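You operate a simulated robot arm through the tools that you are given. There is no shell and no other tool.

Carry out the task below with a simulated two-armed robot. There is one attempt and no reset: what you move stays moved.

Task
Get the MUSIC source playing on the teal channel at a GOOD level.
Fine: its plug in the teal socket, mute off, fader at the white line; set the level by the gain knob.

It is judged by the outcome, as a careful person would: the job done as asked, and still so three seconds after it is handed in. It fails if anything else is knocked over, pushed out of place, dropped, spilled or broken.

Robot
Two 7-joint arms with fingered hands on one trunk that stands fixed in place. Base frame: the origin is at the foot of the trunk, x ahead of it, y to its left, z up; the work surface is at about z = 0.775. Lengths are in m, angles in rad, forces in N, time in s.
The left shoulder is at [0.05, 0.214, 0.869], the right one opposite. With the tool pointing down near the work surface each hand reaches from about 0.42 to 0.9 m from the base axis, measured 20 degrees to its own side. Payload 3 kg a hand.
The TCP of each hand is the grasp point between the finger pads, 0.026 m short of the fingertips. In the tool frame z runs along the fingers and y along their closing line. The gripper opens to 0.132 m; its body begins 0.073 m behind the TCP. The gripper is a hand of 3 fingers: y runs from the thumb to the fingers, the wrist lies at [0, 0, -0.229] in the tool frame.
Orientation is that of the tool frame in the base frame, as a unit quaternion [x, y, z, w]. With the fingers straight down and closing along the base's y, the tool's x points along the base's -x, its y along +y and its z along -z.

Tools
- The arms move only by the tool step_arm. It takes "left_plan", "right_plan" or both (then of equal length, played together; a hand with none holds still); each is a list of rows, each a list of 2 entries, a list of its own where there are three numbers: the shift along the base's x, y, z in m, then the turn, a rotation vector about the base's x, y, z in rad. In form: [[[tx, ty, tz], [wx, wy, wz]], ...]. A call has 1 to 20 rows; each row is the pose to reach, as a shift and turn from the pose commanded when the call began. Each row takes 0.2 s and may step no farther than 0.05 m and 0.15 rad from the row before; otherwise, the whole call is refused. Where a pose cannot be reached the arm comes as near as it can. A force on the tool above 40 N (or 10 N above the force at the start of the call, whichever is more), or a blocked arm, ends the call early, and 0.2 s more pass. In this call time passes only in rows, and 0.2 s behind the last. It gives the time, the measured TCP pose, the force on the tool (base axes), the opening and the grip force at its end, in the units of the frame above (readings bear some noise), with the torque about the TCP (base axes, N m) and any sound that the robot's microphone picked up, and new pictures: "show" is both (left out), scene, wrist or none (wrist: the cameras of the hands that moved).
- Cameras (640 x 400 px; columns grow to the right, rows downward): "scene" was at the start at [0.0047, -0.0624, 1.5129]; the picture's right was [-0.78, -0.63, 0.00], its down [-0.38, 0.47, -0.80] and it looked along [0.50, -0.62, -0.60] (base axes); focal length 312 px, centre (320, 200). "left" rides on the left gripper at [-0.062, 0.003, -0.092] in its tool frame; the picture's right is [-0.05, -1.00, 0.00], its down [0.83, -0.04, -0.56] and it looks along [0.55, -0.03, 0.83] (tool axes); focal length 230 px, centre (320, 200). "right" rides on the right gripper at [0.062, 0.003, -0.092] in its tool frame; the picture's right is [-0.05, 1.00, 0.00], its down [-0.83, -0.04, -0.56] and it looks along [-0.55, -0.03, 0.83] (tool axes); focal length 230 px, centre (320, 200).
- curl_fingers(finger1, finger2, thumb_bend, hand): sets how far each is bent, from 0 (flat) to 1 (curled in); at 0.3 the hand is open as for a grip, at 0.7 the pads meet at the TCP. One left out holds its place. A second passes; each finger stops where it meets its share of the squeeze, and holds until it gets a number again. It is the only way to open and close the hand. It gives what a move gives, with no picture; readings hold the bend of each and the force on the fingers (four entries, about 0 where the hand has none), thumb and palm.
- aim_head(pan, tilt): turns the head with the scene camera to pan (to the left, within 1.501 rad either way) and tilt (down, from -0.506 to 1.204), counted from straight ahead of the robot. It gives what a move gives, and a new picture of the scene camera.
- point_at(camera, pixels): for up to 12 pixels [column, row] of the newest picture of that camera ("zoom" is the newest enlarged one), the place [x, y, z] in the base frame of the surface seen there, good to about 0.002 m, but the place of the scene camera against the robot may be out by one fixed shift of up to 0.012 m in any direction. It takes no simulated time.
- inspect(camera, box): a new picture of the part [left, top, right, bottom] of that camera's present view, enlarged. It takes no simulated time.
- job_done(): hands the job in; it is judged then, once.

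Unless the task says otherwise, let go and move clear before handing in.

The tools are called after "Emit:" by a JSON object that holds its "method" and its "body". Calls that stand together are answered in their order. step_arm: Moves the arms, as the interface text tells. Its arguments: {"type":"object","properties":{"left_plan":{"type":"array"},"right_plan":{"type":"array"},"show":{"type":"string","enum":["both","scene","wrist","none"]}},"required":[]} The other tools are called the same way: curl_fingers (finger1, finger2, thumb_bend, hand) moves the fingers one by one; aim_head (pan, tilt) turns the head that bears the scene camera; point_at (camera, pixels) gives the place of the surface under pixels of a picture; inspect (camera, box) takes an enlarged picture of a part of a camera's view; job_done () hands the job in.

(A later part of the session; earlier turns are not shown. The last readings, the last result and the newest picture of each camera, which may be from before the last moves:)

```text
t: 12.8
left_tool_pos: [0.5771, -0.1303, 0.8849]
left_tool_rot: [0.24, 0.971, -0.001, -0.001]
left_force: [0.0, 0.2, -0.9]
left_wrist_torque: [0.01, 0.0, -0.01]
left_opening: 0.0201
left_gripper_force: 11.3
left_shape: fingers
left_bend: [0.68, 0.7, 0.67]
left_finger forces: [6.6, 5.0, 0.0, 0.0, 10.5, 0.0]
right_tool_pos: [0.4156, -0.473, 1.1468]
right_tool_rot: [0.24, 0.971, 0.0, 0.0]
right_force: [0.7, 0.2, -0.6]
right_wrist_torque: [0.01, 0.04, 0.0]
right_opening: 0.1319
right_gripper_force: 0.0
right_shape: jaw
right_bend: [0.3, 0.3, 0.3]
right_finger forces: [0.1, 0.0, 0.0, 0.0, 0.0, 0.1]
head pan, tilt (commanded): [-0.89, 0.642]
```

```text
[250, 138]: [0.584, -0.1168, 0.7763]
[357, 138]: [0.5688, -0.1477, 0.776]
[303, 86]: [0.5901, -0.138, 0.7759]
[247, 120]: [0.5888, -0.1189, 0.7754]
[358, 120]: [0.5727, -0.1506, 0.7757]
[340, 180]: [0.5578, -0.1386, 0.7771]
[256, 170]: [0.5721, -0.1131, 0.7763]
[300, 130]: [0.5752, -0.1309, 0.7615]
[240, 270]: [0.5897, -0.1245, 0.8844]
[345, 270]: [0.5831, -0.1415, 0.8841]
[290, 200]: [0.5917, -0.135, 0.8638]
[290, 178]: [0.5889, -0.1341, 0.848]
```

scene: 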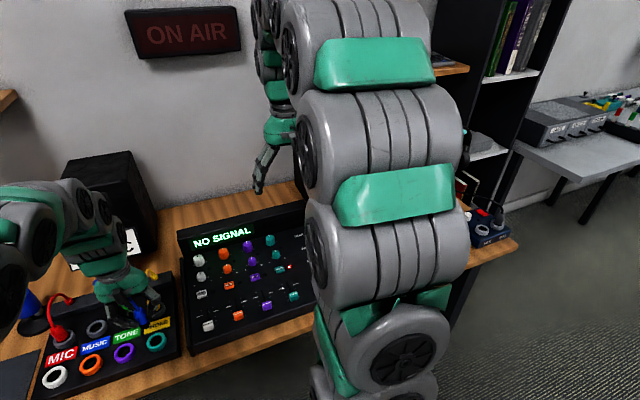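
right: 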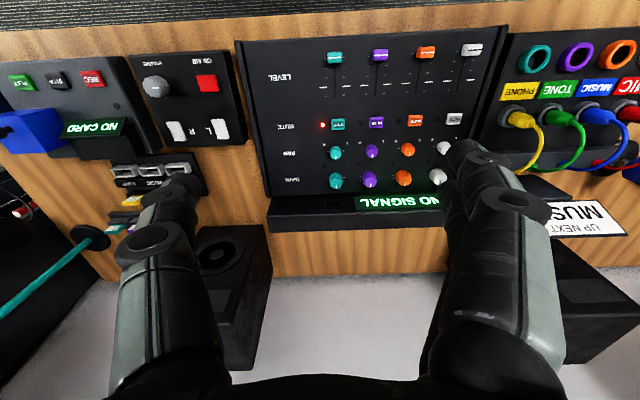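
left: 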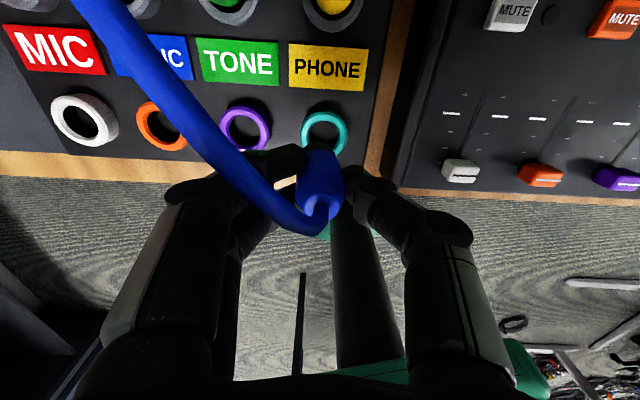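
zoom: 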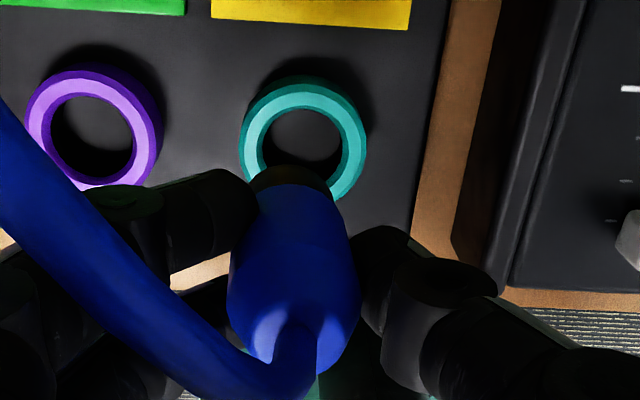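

Fitting a circle to the ring points puts the teal socket centre at about (0.574,-0.131), rim z 0.776. I'll enlarge the plug tip to find its centre relative to the hand.

Emit:
{"method": "inspect", "body": {"camera": "left", "box": [280, 110, 370, 166]}}

Emit:
{"method": "inspect", "body": {"camera": "scene", "box": [110, 285, 180, 330]}}

```text
7.11 times, centred on (325, 138) of left
```

zoom: 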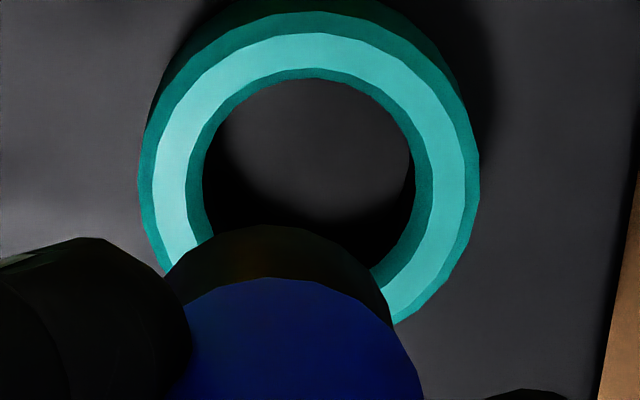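

```text
8.89 times, centred on (145, 308) of scene
```

zoom: 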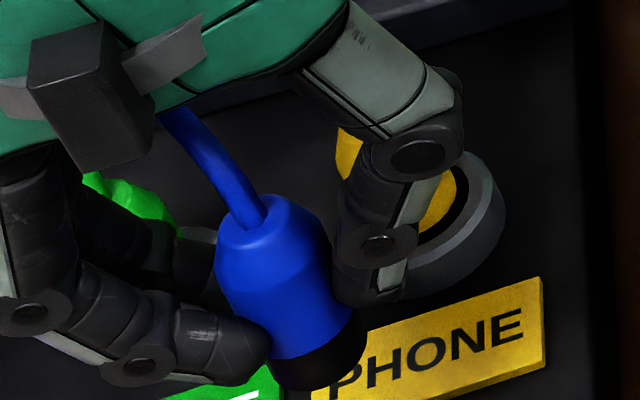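

The tip is a dark band nearly as wide as the body; the ring's bright top spans zoom columns 152–465 in the left close-up. I need that close-up again as the newest zoom to measure both ring and tip.

Emit:
{"method": "inspect", "body": {"camera": "left", "box": [280, 110, 370, 166]}}

Emit:
{"method": "point_at", "body": {"camera": "zoom", "pixels": [[170, 185], [450, 185], [310, 50], [215, 85], [405, 85], [190, 245], [425, 255], [400, 295], [275, 240], [220, 250], [330, 250], [375, 300]]}}

Emit:
{"method": "point_at", "body": {"camera": "zoom", "pixels": [[275, 232], [275, 265], [275, 285], [275, 320], [200, 310], [350, 310], [180, 280], [385, 320], [240, 235], [310, 238], [300, 150], [410, 380]]}}

```text
7.11 times, centred on (325, 138) of left
```

zoom: 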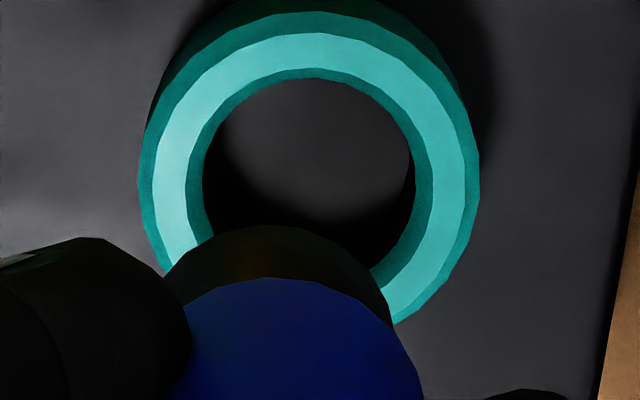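

```text
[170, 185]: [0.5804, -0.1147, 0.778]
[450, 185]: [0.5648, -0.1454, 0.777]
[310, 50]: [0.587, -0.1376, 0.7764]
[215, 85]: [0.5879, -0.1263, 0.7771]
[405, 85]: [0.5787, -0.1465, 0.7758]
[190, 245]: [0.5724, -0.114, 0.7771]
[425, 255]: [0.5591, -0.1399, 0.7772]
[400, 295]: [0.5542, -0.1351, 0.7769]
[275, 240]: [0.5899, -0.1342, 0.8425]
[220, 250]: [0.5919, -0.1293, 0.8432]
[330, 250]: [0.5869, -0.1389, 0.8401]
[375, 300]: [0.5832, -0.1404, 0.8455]
```

```text
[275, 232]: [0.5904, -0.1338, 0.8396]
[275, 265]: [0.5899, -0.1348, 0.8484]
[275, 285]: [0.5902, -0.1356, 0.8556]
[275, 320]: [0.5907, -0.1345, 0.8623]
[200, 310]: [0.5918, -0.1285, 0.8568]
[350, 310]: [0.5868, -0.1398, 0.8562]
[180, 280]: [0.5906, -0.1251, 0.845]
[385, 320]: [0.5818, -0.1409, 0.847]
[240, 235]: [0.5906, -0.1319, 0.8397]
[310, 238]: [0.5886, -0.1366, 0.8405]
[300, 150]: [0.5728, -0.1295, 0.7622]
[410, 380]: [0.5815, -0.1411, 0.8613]
```

Fits give the socket centre about (0.5725,-0.1305) and plug tip centre about (0.579,-0.129), with the tip 46 mm below the TCP. I'll shift by (-0.0065,-0.0015) and lower to just above the rim to check the alignment.

Emit:
{"method": "step_arm", "body": {"left_plan": [[[-0.0065, -0.0015, -0.01], [0, 0, 0]], [[-0.0065, -0.0015, -0.03], [0, 0, 0]], [[-0.0065, -0.0015, -0.05], [0, 0, 0]]]}}

Emit:
{"method": "inspect", "body": {"camera": "scene", "box": [115, 300, 195, 350]}}

Emit:
{"method": "inspect", "body": {"camera": "left", "box": [250, 110, 390, 197]}}

```text
t: 13.6
left_tool_pos: [0.5712, -0.1298, 0.8347]
left_tool_rot: [0.24, 0.971, 0.0, 0.0]
left_force: [-0.5, -0.5, -0.3]
left_wrist_torque: [0.02, 0.03, 0.01]
left_opening: 0.02
left_gripper_force: 11.1
left_shape: fingers
left_bend: [0.68, 0.7, 0.67]
left_finger forces: [6.7, 5.0, 0.1, 0.1, 10.5, 0.0]
right_tool_pos: [0.4157, -0.473, 1.1474]
right_tool_rot: [0.241, 0.971, -0.001, 0.0]
right_force: [0.5, -0.2, -0.3]
right_wrist_torque: [0.02, 0.04, -0.03]
right_opening: 0.1319
right_gripper_force: 0.1
right_shape: jaw
right_bend: [0.3, 0.3, 0.3]
right_finger forces: [0.1, 0.0, 0.0, 0.0, 0.0, 0.1]
head pan, tilt (commanded): [-0.89, 0.642]
```

scene: 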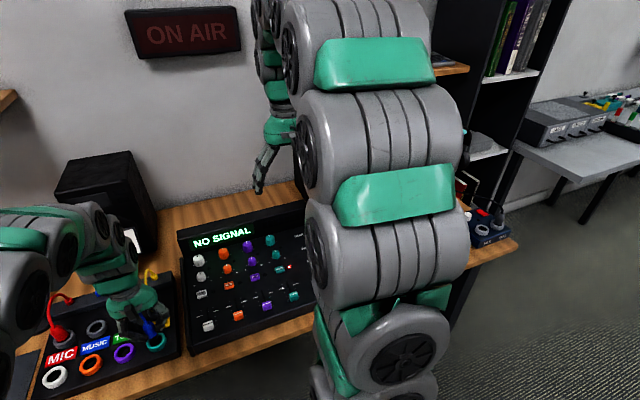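
left: 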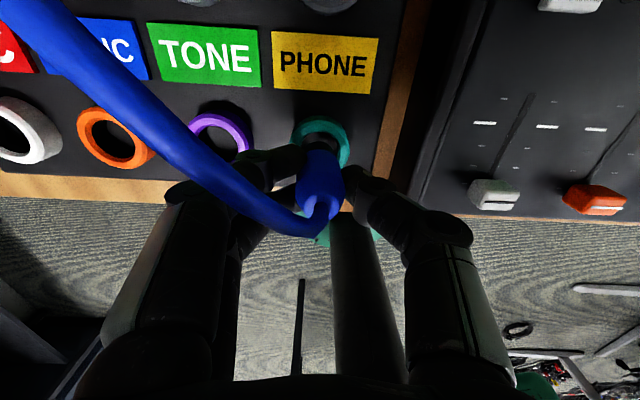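

```text
8.00 times, centred on (155, 325) of scene
```

zoom: 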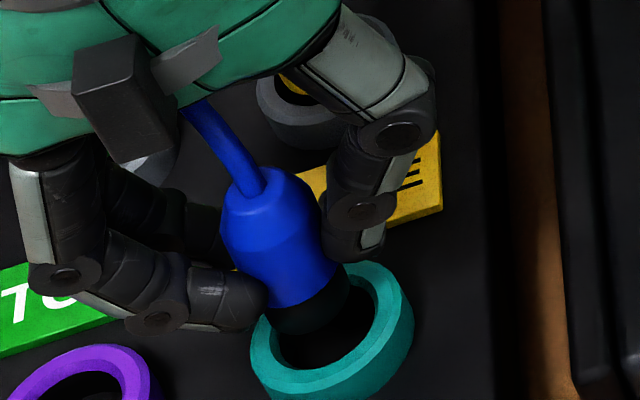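

```text
4.57 times, centred on (320, 154) of left
```

zoom: 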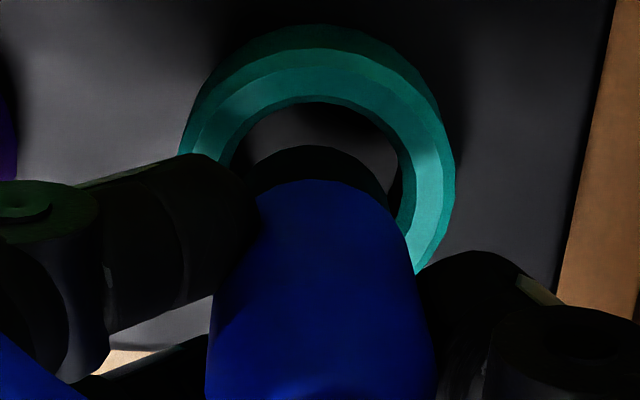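

The tip and ring are aligned left–right (both centred at zoom column 318). I'll measure the ahead direction with points on the ring and on the tip's front rim.

Emit:
{"method": "point_at", "body": {"camera": "zoom", "pixels": [[215, 130], [425, 160], [320, 75], [250, 95], [390, 100], [425, 220], [430, 190], [410, 130], [290, 80], [360, 82], [430, 240], [205, 150]]}}

Emit:
{"method": "point_at", "body": {"camera": "zoom", "pixels": [[315, 155], [280, 160], [350, 163], [260, 175], [375, 180], [315, 175], [315, 200], [270, 220], [380, 220], [400, 260], [330, 260], [240, 300]]}}

```text
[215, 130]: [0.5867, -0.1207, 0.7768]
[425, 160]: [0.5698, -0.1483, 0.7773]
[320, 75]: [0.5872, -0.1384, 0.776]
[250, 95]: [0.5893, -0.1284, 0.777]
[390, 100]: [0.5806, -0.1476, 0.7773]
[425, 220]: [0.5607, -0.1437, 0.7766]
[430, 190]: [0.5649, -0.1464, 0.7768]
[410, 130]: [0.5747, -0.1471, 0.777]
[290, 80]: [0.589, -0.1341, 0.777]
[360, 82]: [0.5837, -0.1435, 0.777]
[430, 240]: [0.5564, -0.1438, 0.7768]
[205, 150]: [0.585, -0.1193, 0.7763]
```

```text
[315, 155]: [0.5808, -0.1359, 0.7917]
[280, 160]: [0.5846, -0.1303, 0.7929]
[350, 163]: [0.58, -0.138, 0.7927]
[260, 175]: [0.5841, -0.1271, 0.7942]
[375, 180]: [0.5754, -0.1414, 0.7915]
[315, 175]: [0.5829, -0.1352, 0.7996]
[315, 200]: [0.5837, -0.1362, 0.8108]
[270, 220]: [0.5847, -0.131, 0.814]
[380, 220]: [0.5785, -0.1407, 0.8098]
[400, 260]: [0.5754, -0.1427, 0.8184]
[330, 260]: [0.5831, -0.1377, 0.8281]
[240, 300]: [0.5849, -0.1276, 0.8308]
```

In desk axes the ring centre (ahead 0.5675, left 0.1502) and tip centre (about 0.567, 0.151) agree to about 1 mm. I'll lower gently until the tip enters the rim and check the force.

Emit:
{"method": "step_arm", "body": {"left_plan": [[[0, 0, -0.006], [0, 0, 0]], [[0, 0, -0.011], [0, 0, 0]], [[0, 0, -0.015], [0, 0, 0]]], "show": "wrist"}}

Emit:
{"method": "inspect", "body": {"camera": "scene", "box": [115, 300, 195, 350]}}

Emit:
{"method": "inspect", "body": {"camera": "left", "box": [250, 110, 390, 197]}}

```text
t: 14.4
left_tool_pos: [0.5699, -0.1297, 0.8194]
left_tool_rot: [0.24, 0.971, 0.001, 0.001]
left_force: [0.7, 1.0, -1.3]
left_wrist_torque: [0.02, -0.05, 0.02]
left_opening: 0.0199
left_gripper_force: 11.3
left_shape: fingers
left_bend: [0.68, 0.7, 0.67]
left_finger forces: [6.7, 5.1, 0.0, 0.0, 10.5, 0.0]
right_tool_pos: [0.4147, -0.4746, 1.1468]
right_tool_rot: [0.241, 0.971, 0.0, 0.0]
right_force: [-0.2, -0.9, 0.2]
right_wrist_torque: [0.0, 0.01, 0.02]
right_opening: 0.1319
right_gripper_force: 0.2
right_shape: jaw
right_bend: [0.3, 0.3, 0.3]
right_finger forces: [0.1, 0.0, 0.0, 0.0, 0.1, 0.1]
head pan, tilt (commanded): [-0.89, 0.642]
```

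left: 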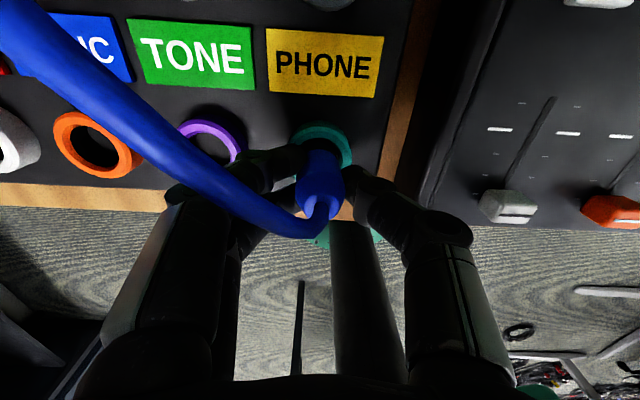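

```text
8.00 times, centred on (155, 325) of scene
```

zoom: 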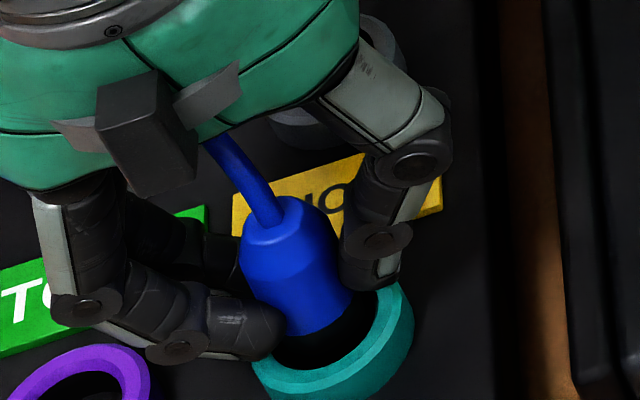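

```text
4.57 times, centred on (320, 154) of left
```

zoom: 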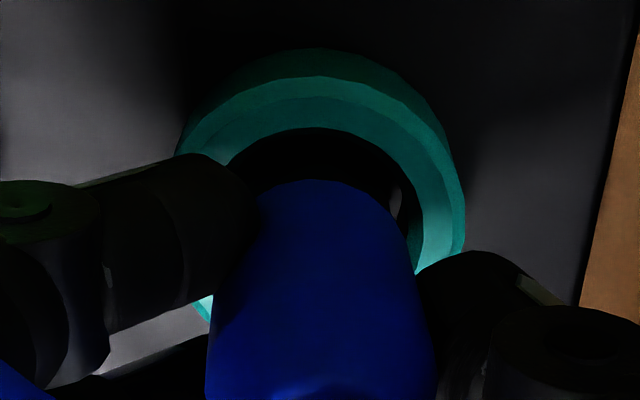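

The tip is now just inside the rim with almost no force (-1.3 N). The plug appears about 1 mm left of centre, so I'll nudge right 1 mm while pressing it down to full depth in steps.

Emit:
{"method": "step_arm", "body": {"left_plan": [[[-0.0005, -0.0009, -0.003], [0, 0, 0]], [[-0.0005, -0.0009, -0.006], [0, 0, 0]], [[-0.0005, -0.0009, -0.009], [0, 0, 0]]], "show": "wrist"}}

Emit:
{"method": "inspect", "body": {"camera": "scene", "box": [115, 300, 195, 350]}}

Emit:
{"method": "inspect", "body": {"camera": "scene", "box": [170, 190, 330, 340]}}

```text
t: 15.2
left_tool_pos: [0.5688, -0.1315, 0.8094]
left_tool_rot: [0.24, 0.971, 0.0, -0.001]
left_force: [-0.2, 0.6, -0.2]
left_wrist_torque: [0.01, 0.0, 0.02]
left_opening: 0.02
left_gripper_force: 11.3
left_shape: fingers
left_bend: [0.68, 0.7, 0.67]
left_finger forces: [6.7, 5.1, 0.1, 0.0, 10.5, 0.0]
right_tool_pos: [0.4159, -0.4722, 1.1479]
right_tool_rot: [0.24, 0.971, 0.0, -0.001]
right_force: [0.0, 0.8, 0.7]
right_wrist_torque: [0.02, -0.02, 0.06]
right_opening: 0.1317
right_gripper_force: 0.1
right_shape: jaw
right_bend: [0.3, 0.3, 0.3]
right_finger forces: [0.0, 0.0, 0.1, 0.0, 0.1, 0.1]
head pan, tilt (commanded): [-0.89, 0.642]
```

left: 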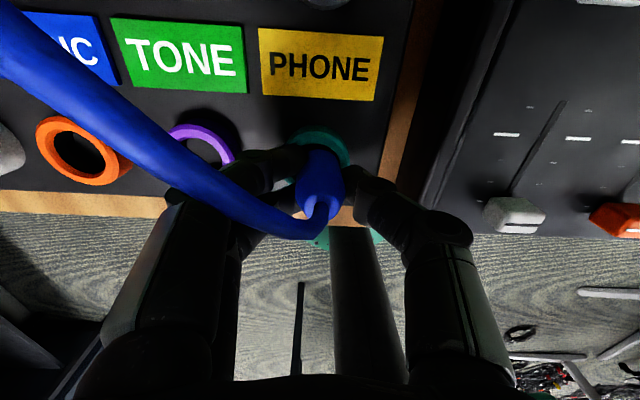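

```text
8.00 times, centred on (155, 325) of scene
```

zoom: 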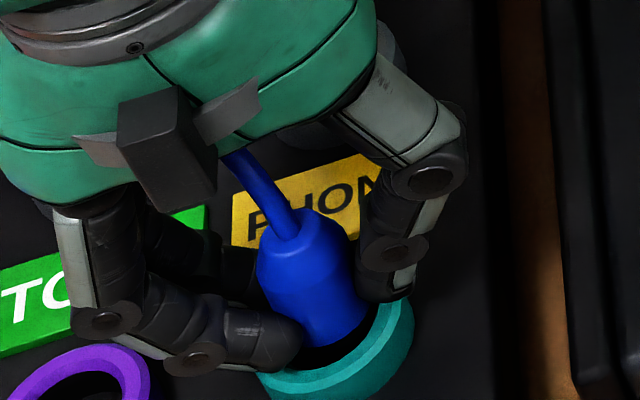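

```text
2.67 times, centred on (250, 265) of scene
```

zoom: 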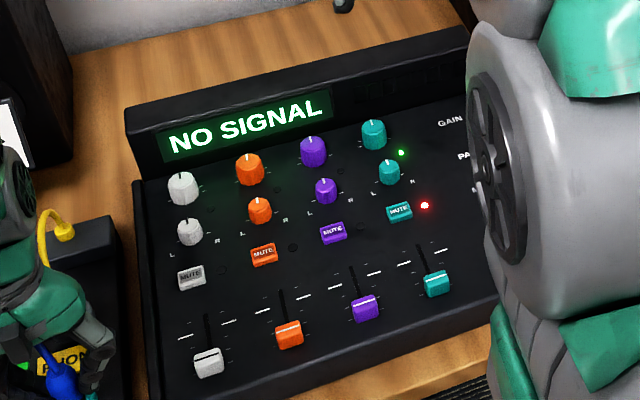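

A green lamp is now lit beside the teal gain knob (zoom (401,153)), so the plug has made contact. I'll press 2–3 mm more to seat it firmly and watch the force.

Emit:
{"method": "step_arm", "body": {"left_plan": [[[0, 0, -0.0015], [0, 0, 0]], [[0, 0, -0.003], [0, 0, 0]]], "show": "none"}}

Emit:
{"method": "inspect", "body": {"camera": "scene", "box": [115, 300, 195, 350]}}

```text
t: 15.8
left_tool_pos: [0.5698, -0.1322, 0.8085]
left_tool_rot: [0.24, 0.971, 0.0, 0.0]
left_force: [0.1, 0.8, 3.8]
left_wrist_torque: [0.0, 0.02, 0.01]
left_opening: 0.0197
left_gripper_force: 12.4
left_shape: fingers
left_bend: [0.68, 0.7, 0.67]
left_finger forces: [7.2, 6.0, 0.1, 0.0, 11.3, 0.0]
right_tool_pos: [0.4166, -0.4739, 1.1469]
right_tool_rot: [0.241, 0.971, 0.0, 0.0]
right_force: [0.1, -0.1, 0.9]
right_wrist_torque: [-0.01, 0.0, -0.02]
right_opening: 0.1318
right_gripper_force: 0.1
right_shape: jaw
right_bend: [0.3, 0.3, 0.3]
right_finger forces: [0.0, 0.0, 0.0, 0.0, 0.1, 0.0]
head pan, tilt (commanded): [-0.89, 0.642]
```

```text
8.00 times, centred on (155, 325) of scene
```

zoom: 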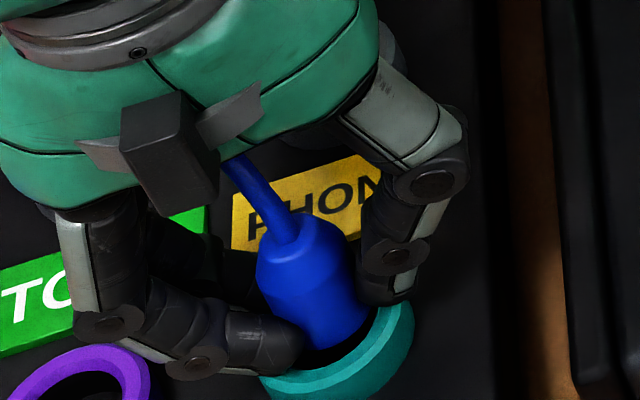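

The force rose to 3.8 N with no more travel, so the plug is bottomed. Before letting go I'll check where the cord passes relative to the left-hand fingers, as it crosses in front of them at about (200,170) in the left picture.

Emit:
{"method": "inspect", "body": {"camera": "left", "box": [0, 0, 640, 400]}}

Emit:
{"method": "point_at", "body": {"camera": "zoom", "pixels": [[322, 215], [305, 228], [270, 220], [235, 203], [200, 175], [160, 145], [120, 110], [70, 65], [20, 30], [255, 165], [190, 195], [215, 215]]}}

```text
1.00 times, centred on (320, 200) of left (not enlarged: the box is as wide or as high as the picture)
```

zoom: 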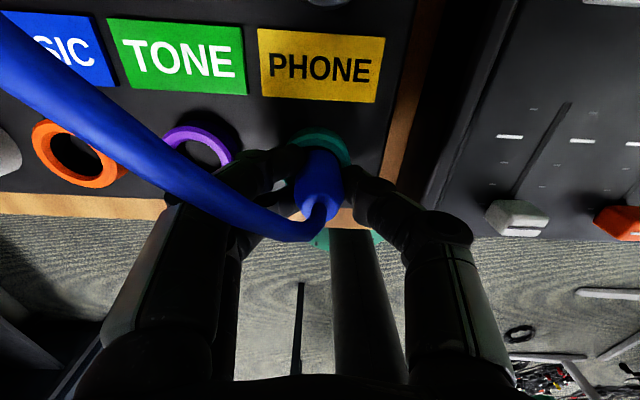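

```text
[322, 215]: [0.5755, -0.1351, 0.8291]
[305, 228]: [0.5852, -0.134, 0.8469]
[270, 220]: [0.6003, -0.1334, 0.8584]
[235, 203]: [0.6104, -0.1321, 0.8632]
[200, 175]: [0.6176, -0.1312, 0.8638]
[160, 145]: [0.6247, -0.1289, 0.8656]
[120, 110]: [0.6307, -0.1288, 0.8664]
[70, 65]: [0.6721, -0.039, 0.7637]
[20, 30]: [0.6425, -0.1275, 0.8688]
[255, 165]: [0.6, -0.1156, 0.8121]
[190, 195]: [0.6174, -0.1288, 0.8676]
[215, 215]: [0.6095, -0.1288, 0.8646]
```

The cord leaves the plug ahead of finger1 (2 cm clear) and above, so opening and lifting straight up will not snag it. I'll release and rise.

Emit:
{"method": "curl_fingers", "body": {"hand": "left", "finger1": 0.53, "finger2": 0.53, "thumb_bend": 0.53}}

Emit:
{"method": "inspect", "body": {"camera": "scene", "box": [115, 300, 195, 350]}}

Emit:
{"method": "step_arm", "body": {"left_plan": [[[-0.003, 0.0015, 0.015], [0, 0, 0]], [[-0.007, 0.004, 0.035], [0, 0, 0]], [[-0.009, 0.005, 0.065], [0, 0, 0]], [[-0.01, 0.005, 0.1], [0, 0, 0]]]}}

Emit:
{"method": "inspect", "body": {"camera": "scene", "box": [0, 240, 200, 400]}}

```text
t: 16.8
left_tool_pos: [0.5706, -0.1318, 0.8079]
left_tool_rot: [0.24, 0.971, 0.001, 0.0]
left_force: [0.3, 0.4, 0.5]
left_wrist_torque: [0.03, 0.01, 0.01]
left_opening: 0.0569
left_gripper_force: 0.0
left_shape: fingers
left_bend: [0.53, 0.53, 0.53]
left_finger forces: [0.0, 0.0, 0.0, 0.1, 0.0, 0.0]
right_tool_pos: [0.416, -0.4733, 1.1474]
right_tool_rot: [0.24, 0.971, 0.0, 0.0]
right_force: [-0.4, -0.9, 0.1]
right_wrist_torque: [0.04, -0.01, -0.05]
right_opening: 0.1315
right_gripper_force: 0.0
right_shape: jaw
right_bend: [0.3, 0.3, 0.3]
right_finger forces: [0.0, 0.0, 0.0, 0.0, 0.0, 0.1]
head pan, tilt (commanded): [-0.89, 0.642]
```

```text
8.00 times, centred on (155, 325) of scene
```

zoom: 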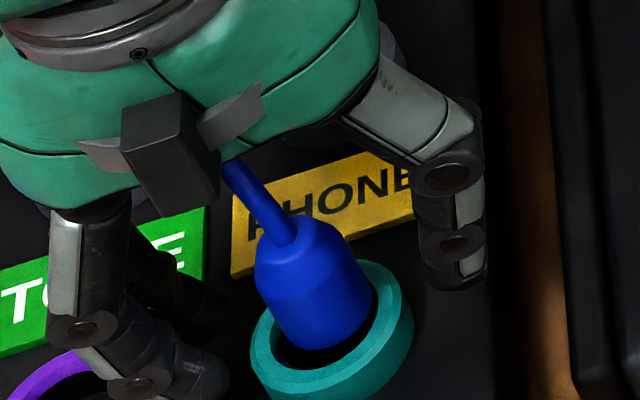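

```text
t: 17.8
left_tool_pos: [0.5597, -0.1284, 0.9066]
left_tool_rot: [0.24, 0.971, 0.0, -0.002]
left_force: [-0.5, 0.2, -0.3]
left_wrist_torque: [0.02, -0.02, 0.0]
left_opening: 0.0572
left_gripper_force: 0.2
left_shape: fingers
left_bend: [0.53, 0.53, 0.53]
left_finger forces: [0.0, 0.0, 0.0, 0.0, 0.1, 0.0]
right_tool_pos: [0.417, -0.4737, 1.1463]
right_tool_rot: [0.24, 0.971, 0.0, 0.0]
right_force: [0.4, -0.3, -0.8]
right_wrist_torque: [0.0, 0.01, 0.03]
right_opening: 0.1319
right_gripper_force: 0.1
right_shape: jaw
right_bend: [0.3, 0.3, 0.3]
right_finger forces: [0.1, 0.0, 0.1, 0.0, 0.0, 0.0]
head pan, tilt (commanded): [-0.89, 0.642]
```

scene: 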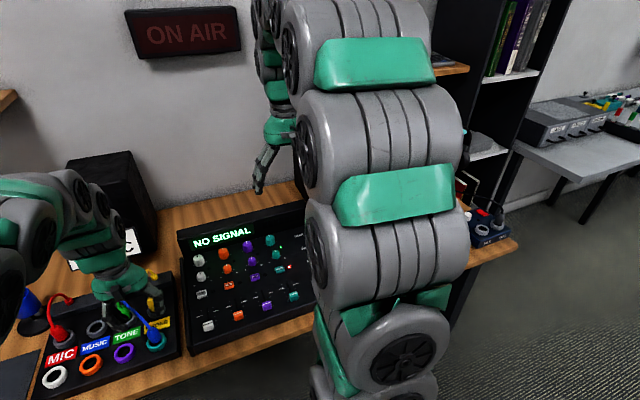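
left: 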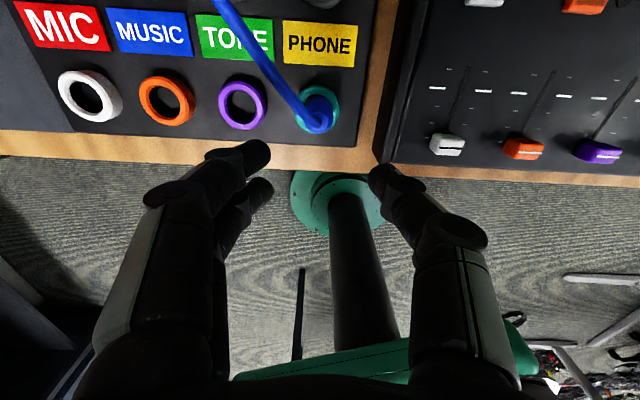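

```text
2.50 times, centred on (100, 320) of scene
```

zoom: 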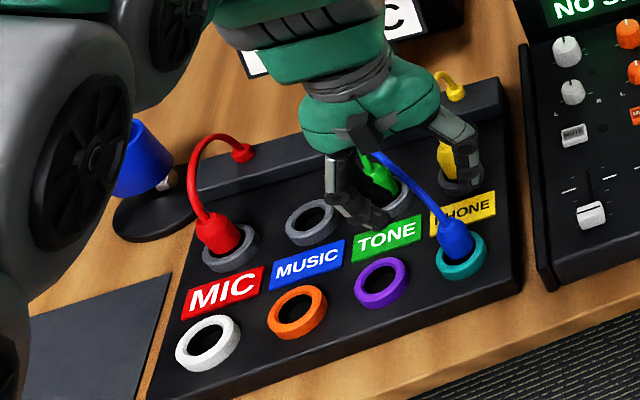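

The blue plug stays seated in the teal ring by itself (zoom (455,240)). Now I'll retreat the left hand to its starting place and lower the right hand over the teal fader for a close view.

Emit:
{"method": "step_arm", "body": {"left_plan": [[[0, 0.005, 0.04], [0, 0, 0]], [[-0.005, 0.015, 0.08], [0, 0, 0]], [[-0.015, 0.03, 0.12], [0, 0, 0]], [[-0.03, 0.05, 0.155], [0, 0, 0]], [[-0.03, 0.06, 0.16], [0, 0, 0]]], "right_plan": [[[-0.005, 0.009, -0.04], [0, 0, 0]], [[-0.01, 0.018, -0.08], [0, 0, 0]], [[-0.015, 0.027, -0.12], [0, 0, 0]], [[-0.02, 0.036, -0.16], [0, 0, 0]], [[-0.026, 0.043, -0.197], [0, 0, 0]]]}}

Emit:
{"method": "inspect", "body": {"camera": "right", "box": [200, 20, 440, 170]}}

```text
t: 19.0
left_tool_pos: [0.5299, -0.0688, 1.0668]
left_tool_rot: [0.239, 0.971, 0.0, -0.001]
left_force: [0.5, 0.0, -0.1]
left_wrist_torque: [-0.03, -0.01, 0.01]
left_opening: 0.0574
left_gripper_force: 0.2
left_shape: fingers
left_bend: [0.53, 0.53, 0.53]
left_finger forces: [0.0, 0.1, 0.0, 0.0, 0.0, 0.0]
right_tool_pos: [0.3912, -0.4301, 0.9481]
right_tool_rot: [0.24, 0.971, 0.0, 0.001]
right_force: [0.3, 0.1, 0.2]
right_wrist_torque: [0.0, -0.04, 0.0]
right_opening: 0.1319
right_gripper_force: 0.1
right_shape: jaw
right_bend: [0.3, 0.3, 0.3]
right_finger forces: [0.0, 0.0, 0.1, 0.1, 0.1, 0.1]
head pan, tilt (commanded): [-0.89, 0.642]
```

scene: 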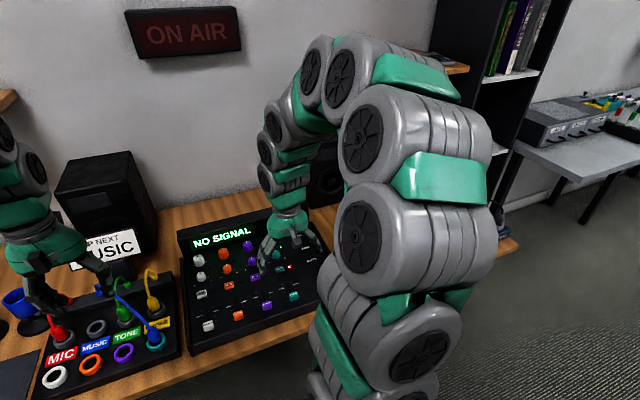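
right: 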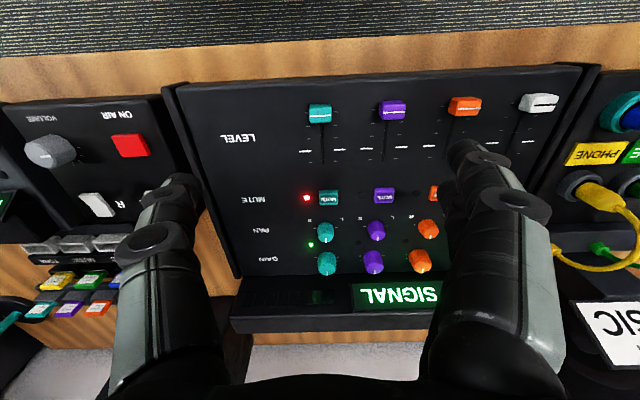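
left: 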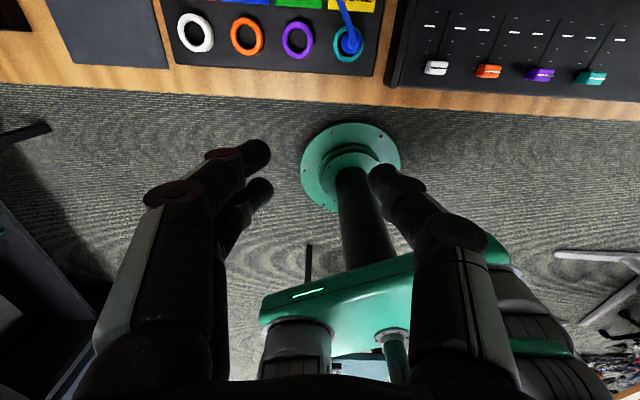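

```text
2.67 times, centred on (320, 95) of right
```

zoom: 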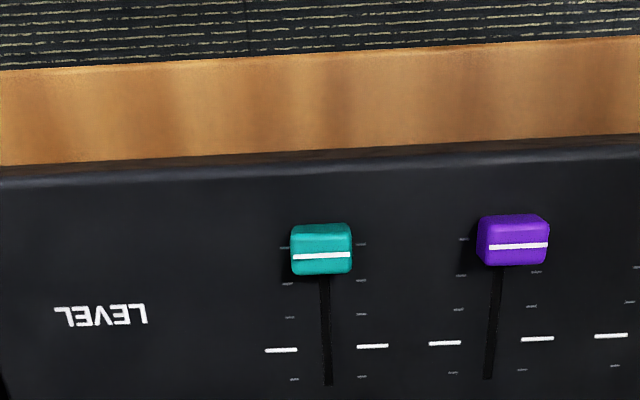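

The right picture shows the teal fader cap at about (320,112), white marks at (305,151)/(340,150), mute lamp red, signal lamp green. I'll measure the fader, the marks and the other teal controls.

Emit:
{"method": "point_at", "body": {"camera": "zoom", "pixels": [[322, 256], [296, 257], [349, 255], [322, 235], [322, 270], [280, 350], [372, 346], [328, 380], [325, 345], [361, 244], [283, 248], [515, 246]]}}

Emit:
{"method": "point_at", "body": {"camera": "right", "pixels": [[328, 197], [306, 197], [326, 230], [326, 262], [310, 245], [373, 262], [383, 195], [376, 230], [318, 297], [400, 295], [300, 290], [250, 300]]}}

Emit:
{"method": "inspect", "body": {"camera": "right", "box": [260, 170, 440, 320]}}

```text
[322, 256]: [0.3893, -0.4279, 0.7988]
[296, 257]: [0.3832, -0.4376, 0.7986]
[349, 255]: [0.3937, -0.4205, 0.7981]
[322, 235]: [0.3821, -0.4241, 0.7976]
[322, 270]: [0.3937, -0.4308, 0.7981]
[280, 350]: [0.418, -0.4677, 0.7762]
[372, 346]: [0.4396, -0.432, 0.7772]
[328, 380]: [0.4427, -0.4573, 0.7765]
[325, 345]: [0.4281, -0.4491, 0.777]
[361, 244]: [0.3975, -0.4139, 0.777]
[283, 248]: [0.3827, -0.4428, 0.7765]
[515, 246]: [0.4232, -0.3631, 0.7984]
```

```text
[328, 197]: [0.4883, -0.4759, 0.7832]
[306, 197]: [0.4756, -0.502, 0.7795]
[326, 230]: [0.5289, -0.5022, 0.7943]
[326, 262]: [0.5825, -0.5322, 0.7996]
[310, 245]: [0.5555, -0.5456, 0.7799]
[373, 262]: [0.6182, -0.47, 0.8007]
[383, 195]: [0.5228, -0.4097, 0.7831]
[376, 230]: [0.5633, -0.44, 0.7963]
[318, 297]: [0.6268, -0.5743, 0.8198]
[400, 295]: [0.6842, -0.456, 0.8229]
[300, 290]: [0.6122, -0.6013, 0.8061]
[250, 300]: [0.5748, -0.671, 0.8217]
```

```text
2.67 times, centred on (350, 245) of right
```

zoom: 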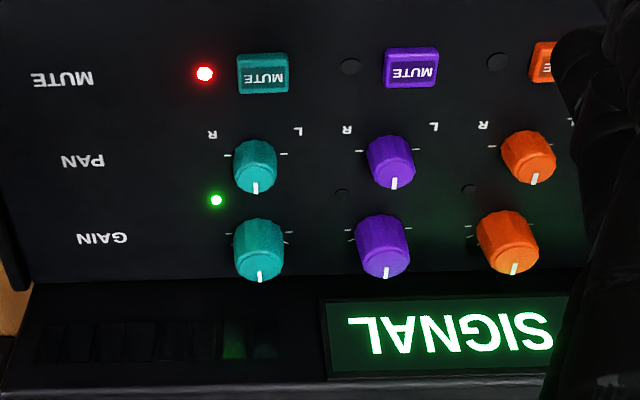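

Cap centre is near (0.3885,-0.4290), top z 0.798; the white line is 0.0445 m further ahead. I'll pre-close the right fingers to about 5 cm and lower to just above the cap.

Emit:
{"method": "curl_fingers", "body": {"hand": "right", "finger1": 0.56, "finger2": 0.56, "thumb_bend": 0.56}}

Emit:
{"method": "step_arm", "body": {"right_plan": [[[-0.001, 0.0005, -0.04], [0, 0, 0]], [[-0.002, 0.001, -0.08], [0, 0, 0]], [[-0.0027, 0.0011, -0.11], [0, 0, 0]]]}}

Emit:
{"method": "inspect", "body": {"camera": "right", "box": [200, 90, 440, 240]}}

Emit:
{"method": "inspect", "body": {"camera": "scene", "box": [220, 200, 340, 330]}}

```text
t: 20.0
left_tool_pos: [0.5306, -0.0676, 1.0667]
left_tool_rot: [0.24, 0.971, 0.0, 0.0]
left_force: [-0.3, -0.4, 0.9]
left_wrist_torque: [0.01, -0.01, 0.05]
left_opening: 0.0572
left_gripper_force: 0.2
left_shape: fingers
left_bend: [0.53, 0.53, 0.53]
left_finger forces: [0.1, 0.0, 0.1, 0.0, 0.1, 0.0]
right_tool_pos: [0.3893, -0.4297, 0.9478]
right_tool_rot: [0.241, 0.971, 0.0, 0.0]
right_force: [-0.7, 0.1, -0.2]
right_wrist_torque: [0.02, -0.02, -0.03]
right_opening: 0.0482
right_gripper_force: 0.0
right_shape: fingers
right_bend: [0.56, 0.56, 0.56]
right_finger forces: [0.0, 0.0, 0.1, 0.0, 0.0, 0.2]
head pan, tilt (commanded): [-0.89, 0.642]
```

```text
t: 20.8
left_tool_pos: [0.5307, -0.0675, 1.0672]
left_tool_rot: [0.241, 0.971, 0.0, 0.0]
left_force: [0.4, -0.3, -0.5]
left_wrist_torque: [-0.02, 0.06, -0.01]
left_opening: 0.0572
left_gripper_force: 0.1
left_shape: fingers
left_bend: [0.53, 0.53, 0.53]
left_finger forces: [0.0, 0.0, 0.0, 0.0, 0.1, 0.0]
right_tool_pos: [0.3883, -0.427, 0.8394]
right_tool_rot: [0.241, 0.971, 0.0, 0.0]
right_force: [0.3, -0.7, 0.3]
right_wrist_torque: [0.0, 0.01, -0.05]
right_opening: 0.0482
right_gripper_force: 0.0
right_shape: fingers
right_bend: [0.56, 0.56, 0.56]
right_finger forces: [0.0, 0.0, 0.0, 0.0, 0.1, 0.0]
head pan, tilt (commanded): [-0.89, 0.642]
```

scene: 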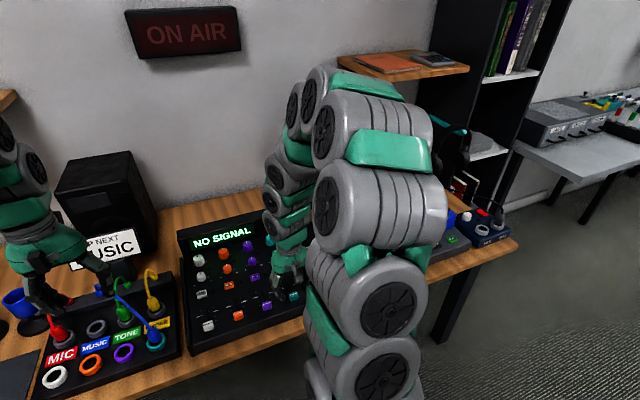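
right: 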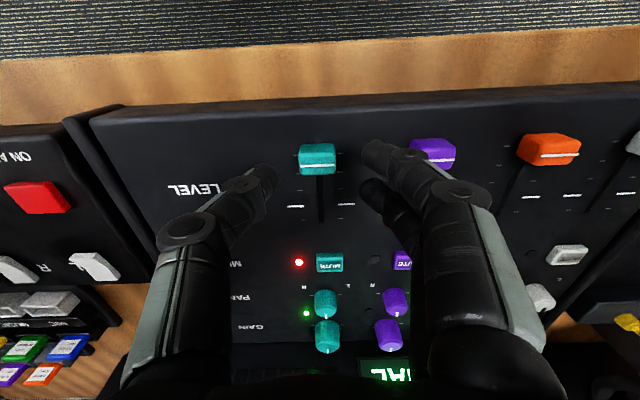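

```text
2.67 times, centred on (320, 165) of right
```

zoom: 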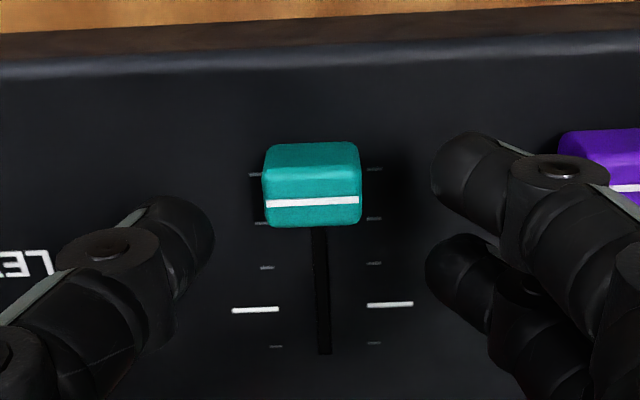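

```text
3.08 times, centred on (280, 265) of scene
```

zoom: 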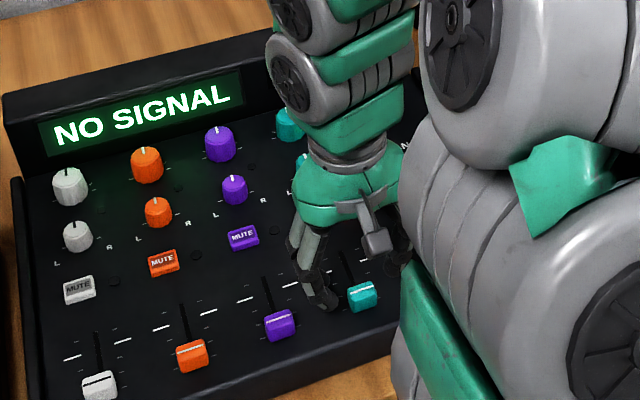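

The cap lies between thumb and fingers; its line at zoom (312,201) means I should shift about 2 mm to the desk's right and 1.6 mm ahead. I'll do that, go down to cap-gripping height and then close.

Emit:
{"method": "step_arm", "body": {"right_plan": [[[0.0005, -0.0025, -0.012], [0, 0, 0]], [[0.0005, -0.0025, -0.022], [0, 0, 0]], [[0.0005, -0.0025, -0.031], [0, 0, 0]]], "show": "wrist"}}

Emit:
{"method": "inspect", "body": {"camera": "right", "box": [200, 90, 440, 240]}}

```text
t: 21.6
left_tool_pos: [0.5293, -0.0679, 1.0667]
left_tool_rot: [0.24, 0.971, 0.0, -0.001]
left_force: [0.1, 0.4, 0.1]
left_wrist_torque: [-0.02, -0.01, 0.01]
left_opening: 0.0569
left_gripper_force: 0.0
left_shape: fingers
left_bend: [0.53, 0.53, 0.53]
left_finger forces: [0.1, 0.0, 0.0, 0.1, 0.0, 0.1]
right_tool_pos: [0.3881, -0.431, 0.8087]
right_tool_rot: [0.24, 0.971, -0.001, 0.001]
right_force: [0.1, -0.4, 0.6]
right_wrist_torque: [0.01, 0.02, 0.01]
right_opening: 0.0485
right_gripper_force: 0.0
right_shape: fingers
right_bend: [0.56, 0.56, 0.56]
right_finger forces: [0.0, 0.0, 0.0, 0.0, 0.1, 0.0]
head pan, tilt (commanded): [-0.89, 0.642]
```

right: 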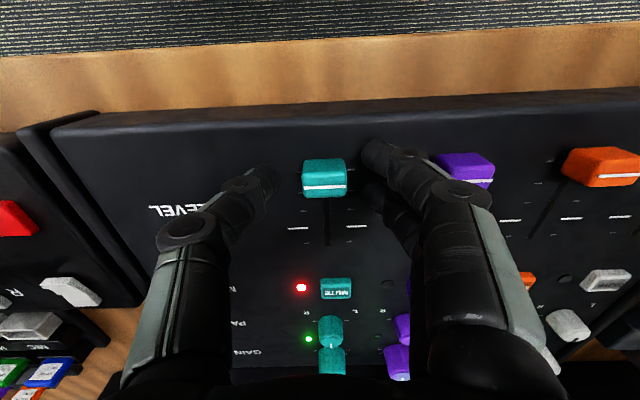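

```text
2.67 times, centred on (320, 165) of right
```

zoom: 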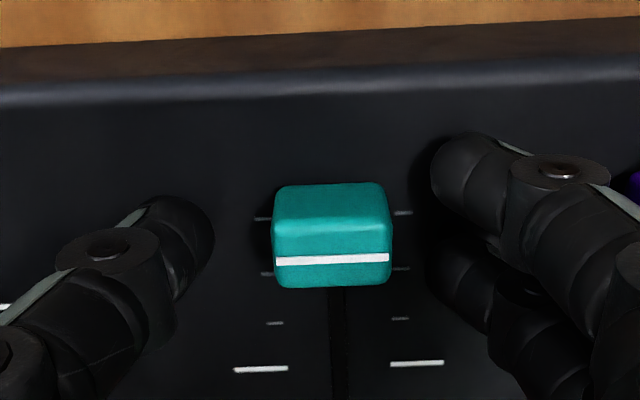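

The cap centre is at zoom column 332 while the finger gap's middle is 321, so I'll shift 2 mm back to the desk's left and then close on the cap.

Emit:
{"method": "step_arm", "body": {"right_plan": [[[0.0009, 0.0018, 0], [0, 0, 0]]], "show": "none"}}

Emit:
{"method": "curl_fingers", "body": {"hand": "right", "finger1": 0.68, "finger2": 0.68, "thumb_bend": 0.68}}

Emit:
{"method": "inspect", "body": {"camera": "right", "box": [200, 90, 440, 240]}}

```text
t: 22.0
left_tool_pos: [0.5295, -0.0682, 1.0653]
left_tool_rot: [0.241, 0.971, 0.0, 0.0]
left_force: [-0.3, -0.3, -0.8]
left_wrist_torque: [0.03, -0.02, 0.02]
left_opening: 0.0569
left_gripper_force: 0.1
left_shape: fingers
left_bend: [0.53, 0.53, 0.53]
left_finger forces: [0.0, 0.1, 0.0, 0.0, 0.1, 0.0]
right_tool_pos: [0.3885, -0.4291, 0.8097]
right_tool_rot: [0.24, 0.971, -0.001, -0.001]
right_force: [0.3, -0.3, -0.1]
right_wrist_torque: [-0.02, 0.0, 0.01]
right_opening: 0.0483
right_gripper_force: 0.2
right_shape: fingers
right_bend: [0.56, 0.56, 0.56]
right_finger forces: [0.1, 0.0, 0.0, 0.0, 0.1, 0.0]
head pan, tilt (commanded): [-0.89, 0.642]
```

```text
t: 23.0
left_tool_pos: [0.5306, -0.0674, 1.067]
left_tool_rot: [0.24, 0.971, 0.0, 0.0]
left_force: [0.7, 0.4, -0.3]
left_wrist_torque: [-0.01, 0.01, 0.01]
left_opening: 0.0573
left_gripper_force: 0.1
left_shape: fingers
left_bend: [0.53, 0.53, 0.53]
left_finger forces: [0.1, 0.1, 0.1, 0.1, 0.0, 0.0]
right_tool_pos: [0.3878, -0.4292, 0.809]
right_tool_rot: [0.241, 0.971, 0.0, -0.001]
right_force: [0.9, 0.6, -3.1]
right_wrist_torque: [0.03, -0.04, 0.0]
right_opening: 0.023
right_gripper_force: 4.9
right_shape: fingers
right_bend: [0.64, 0.64, 0.66]
right_finger forces: [3.3, 3.0, 0.0, 0.0, 4.4, 0.0]
head pan, tilt (commanded): [-0.89, 0.642]
```

```text
2.67 times, centred on (320, 165) of right
```

zoom: 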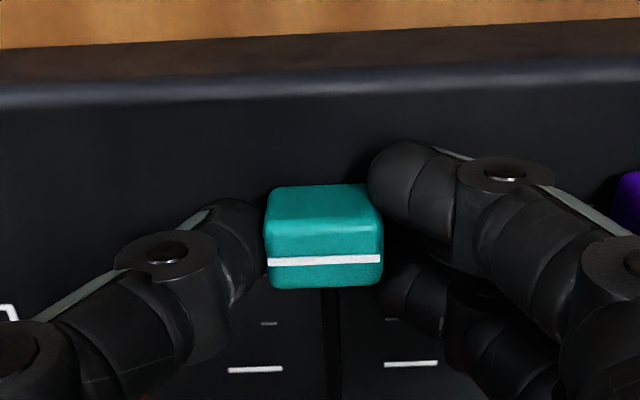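

The cap is gripped evenly (3.3/3.0 N against thumb 4.4 N). I'll slide it ahead about 40 mm along the slot, then check it against the white marks.

Emit:
{"method": "step_arm", "body": {"right_plan": [[[0.0088, -0.0047, 0], [0, 0, 0]], [[0.0177, -0.0093, 0], [0, 0, 0]], [[0.0265, -0.014, 0], [0, 0, 0]], [[0.0354, -0.0187, 0], [0, 0, 0]]], "show": "wrist"}}

Emit:
{"method": "inspect", "body": {"camera": "right", "box": [200, 90, 440, 240]}}

```text
t: 24.0
left_tool_pos: [0.53, -0.0681, 1.0658]
left_tool_rot: [0.24, 0.971, 0.0, 0.0]
left_force: [0.5, -0.9, -0.4]
left_wrist_torque: [0.0, 0.01, 0.02]
left_opening: 0.0574
left_gripper_force: 0.0
left_shape: fingers
left_bend: [0.53, 0.53, 0.53]
left_finger forces: [0.0, 0.0, 0.1, 0.0, 0.0, 0.1]
right_tool_pos: [0.4237, -0.4486, 0.8089]
right_tool_rot: [0.24, 0.971, 0.0, 0.0]
right_force: [-0.5, 1.9, -1.2]
right_wrist_torque: [0.03, 0.05, -0.03]
right_opening: 0.023
right_gripper_force: 6.1
right_shape: fingers
right_bend: [0.64, 0.64, 0.66]
right_finger forces: [3.5, 2.8, 0.1, 0.1, 5.4, 0.0]
head pan, tilt (commanded): [-0.89, 0.642]
```

right: 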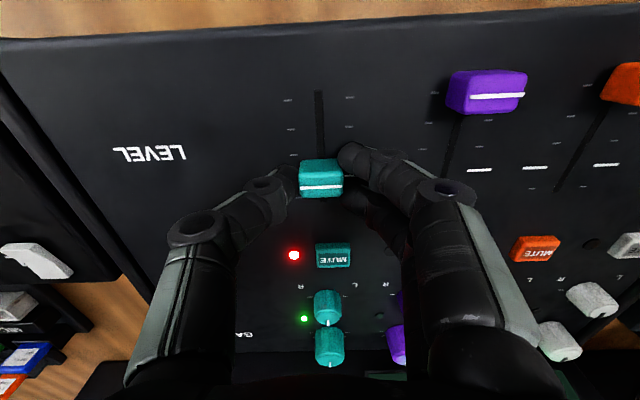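

```text
2.67 times, centred on (320, 165) of right
```

zoom: 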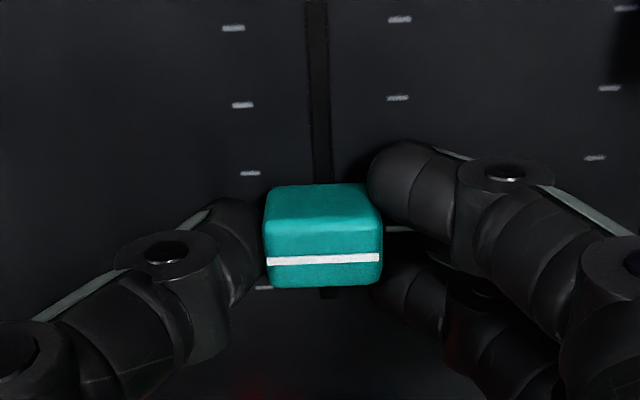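

The cap travelled with the hand; a white mark is peeking at zoom (400,228), and the upper tick at (262,288). I'll measure cap line against marks, since parallax misleads here.

Emit:
{"method": "point_at", "body": {"camera": "zoom", "pixels": [[280, 261], [325, 259], [370, 257], [325, 262], [395, 228], [402, 228], [262, 288], [250, 173], [242, 105], [398, 98], [595, 158], [400, 19]]}}

Emit:
{"method": "inspect", "body": {"camera": "scene", "box": [220, 220, 340, 330]}}

Emit:
{"method": "inspect", "body": {"camera": "left", "box": [540, 0, 640, 100]}}

```text
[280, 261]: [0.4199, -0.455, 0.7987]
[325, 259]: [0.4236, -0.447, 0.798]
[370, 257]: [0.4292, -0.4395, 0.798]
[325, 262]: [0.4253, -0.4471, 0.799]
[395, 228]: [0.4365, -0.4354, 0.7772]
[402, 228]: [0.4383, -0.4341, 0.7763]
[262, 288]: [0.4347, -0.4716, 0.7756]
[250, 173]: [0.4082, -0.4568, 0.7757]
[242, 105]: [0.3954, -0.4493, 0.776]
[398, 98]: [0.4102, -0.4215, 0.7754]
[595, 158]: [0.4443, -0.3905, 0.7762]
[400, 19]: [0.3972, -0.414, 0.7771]
```

```text
3.64 times, centred on (280, 275) of scene
```

zoom: 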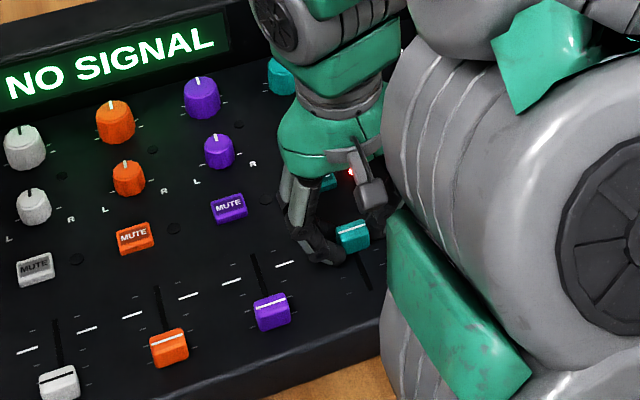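

```text
4.00 times, centred on (590, 50) of left
```

zoom: 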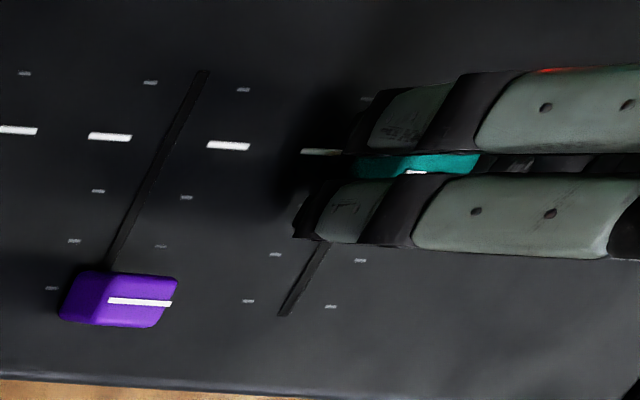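

In desk axes the cap line is at 0.5841 and the white mark at 0.5893, so 5 mm more is needed. I'll slide that much and check again.

Emit:
{"method": "step_arm", "body": {"right_plan": [[[0.0046, -0.0024, 0], [0, 0, 0]]], "show": "wrist"}}

Emit:
{"method": "inspect", "body": {"camera": "right", "box": [240, 130, 400, 230]}}

Emit:
{"method": "point_at", "body": {"camera": "zoom", "pixels": [[230, 227], [260, 226], [300, 225], [320, 225], [350, 224], [375, 223], [400, 165], [180, 150], [380, 165], [270, 260], [200, 60], [430, 60]]}}

```text
t: 24.4
left_tool_pos: [0.53, -0.0674, 1.0662]
left_tool_rot: [0.24, 0.971, 0.0, 0.0]
left_force: [-1.1, -1.2, 0.3]
left_wrist_torque: [0.03, 0.01, -0.03]
left_opening: 0.057
left_gripper_force: 0.0
left_shape: fingers
left_bend: [0.53, 0.53, 0.53]
left_finger forces: [0.0, 0.1, 0.0, 0.0, 0.1, 0.1]
right_tool_pos: [0.4293, -0.4504, 0.8092]
right_tool_rot: [0.241, 0.971, 0.0, 0.0]
right_force: [-0.3, 1.8, -1.6]
right_wrist_torque: [0.01, 0.03, 0.0]
right_opening: 0.0231
right_gripper_force: 5.5
right_shape: fingers
right_bend: [0.64, 0.64, 0.66]
right_finger forces: [3.7, 3.1, 0.0, 0.0, 5.0, 0.1]
head pan, tilt (commanded): [-0.89, 0.642]
```

right: 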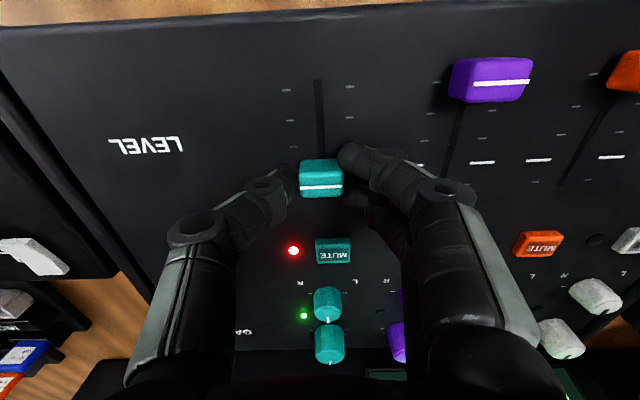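

```text
4.00 times, centred on (320, 180) of right
```

zoom: 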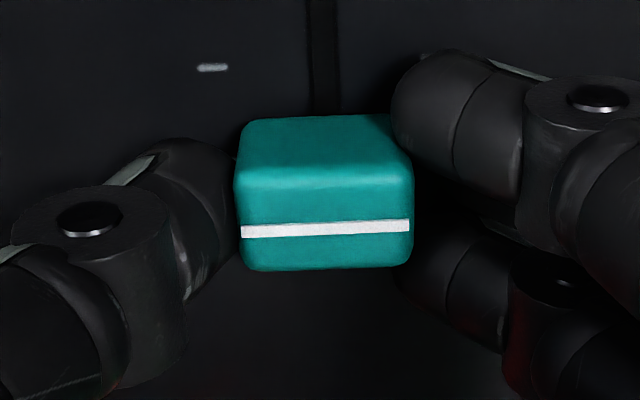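

```text
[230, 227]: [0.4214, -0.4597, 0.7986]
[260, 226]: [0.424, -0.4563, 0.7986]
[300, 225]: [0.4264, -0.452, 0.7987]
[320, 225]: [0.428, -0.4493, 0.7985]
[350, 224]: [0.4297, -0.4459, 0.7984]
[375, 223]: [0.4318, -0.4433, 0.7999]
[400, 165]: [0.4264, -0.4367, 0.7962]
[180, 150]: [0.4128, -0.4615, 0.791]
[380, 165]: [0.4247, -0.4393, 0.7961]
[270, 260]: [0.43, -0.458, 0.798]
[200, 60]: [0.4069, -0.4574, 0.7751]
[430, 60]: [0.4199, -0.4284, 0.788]
```

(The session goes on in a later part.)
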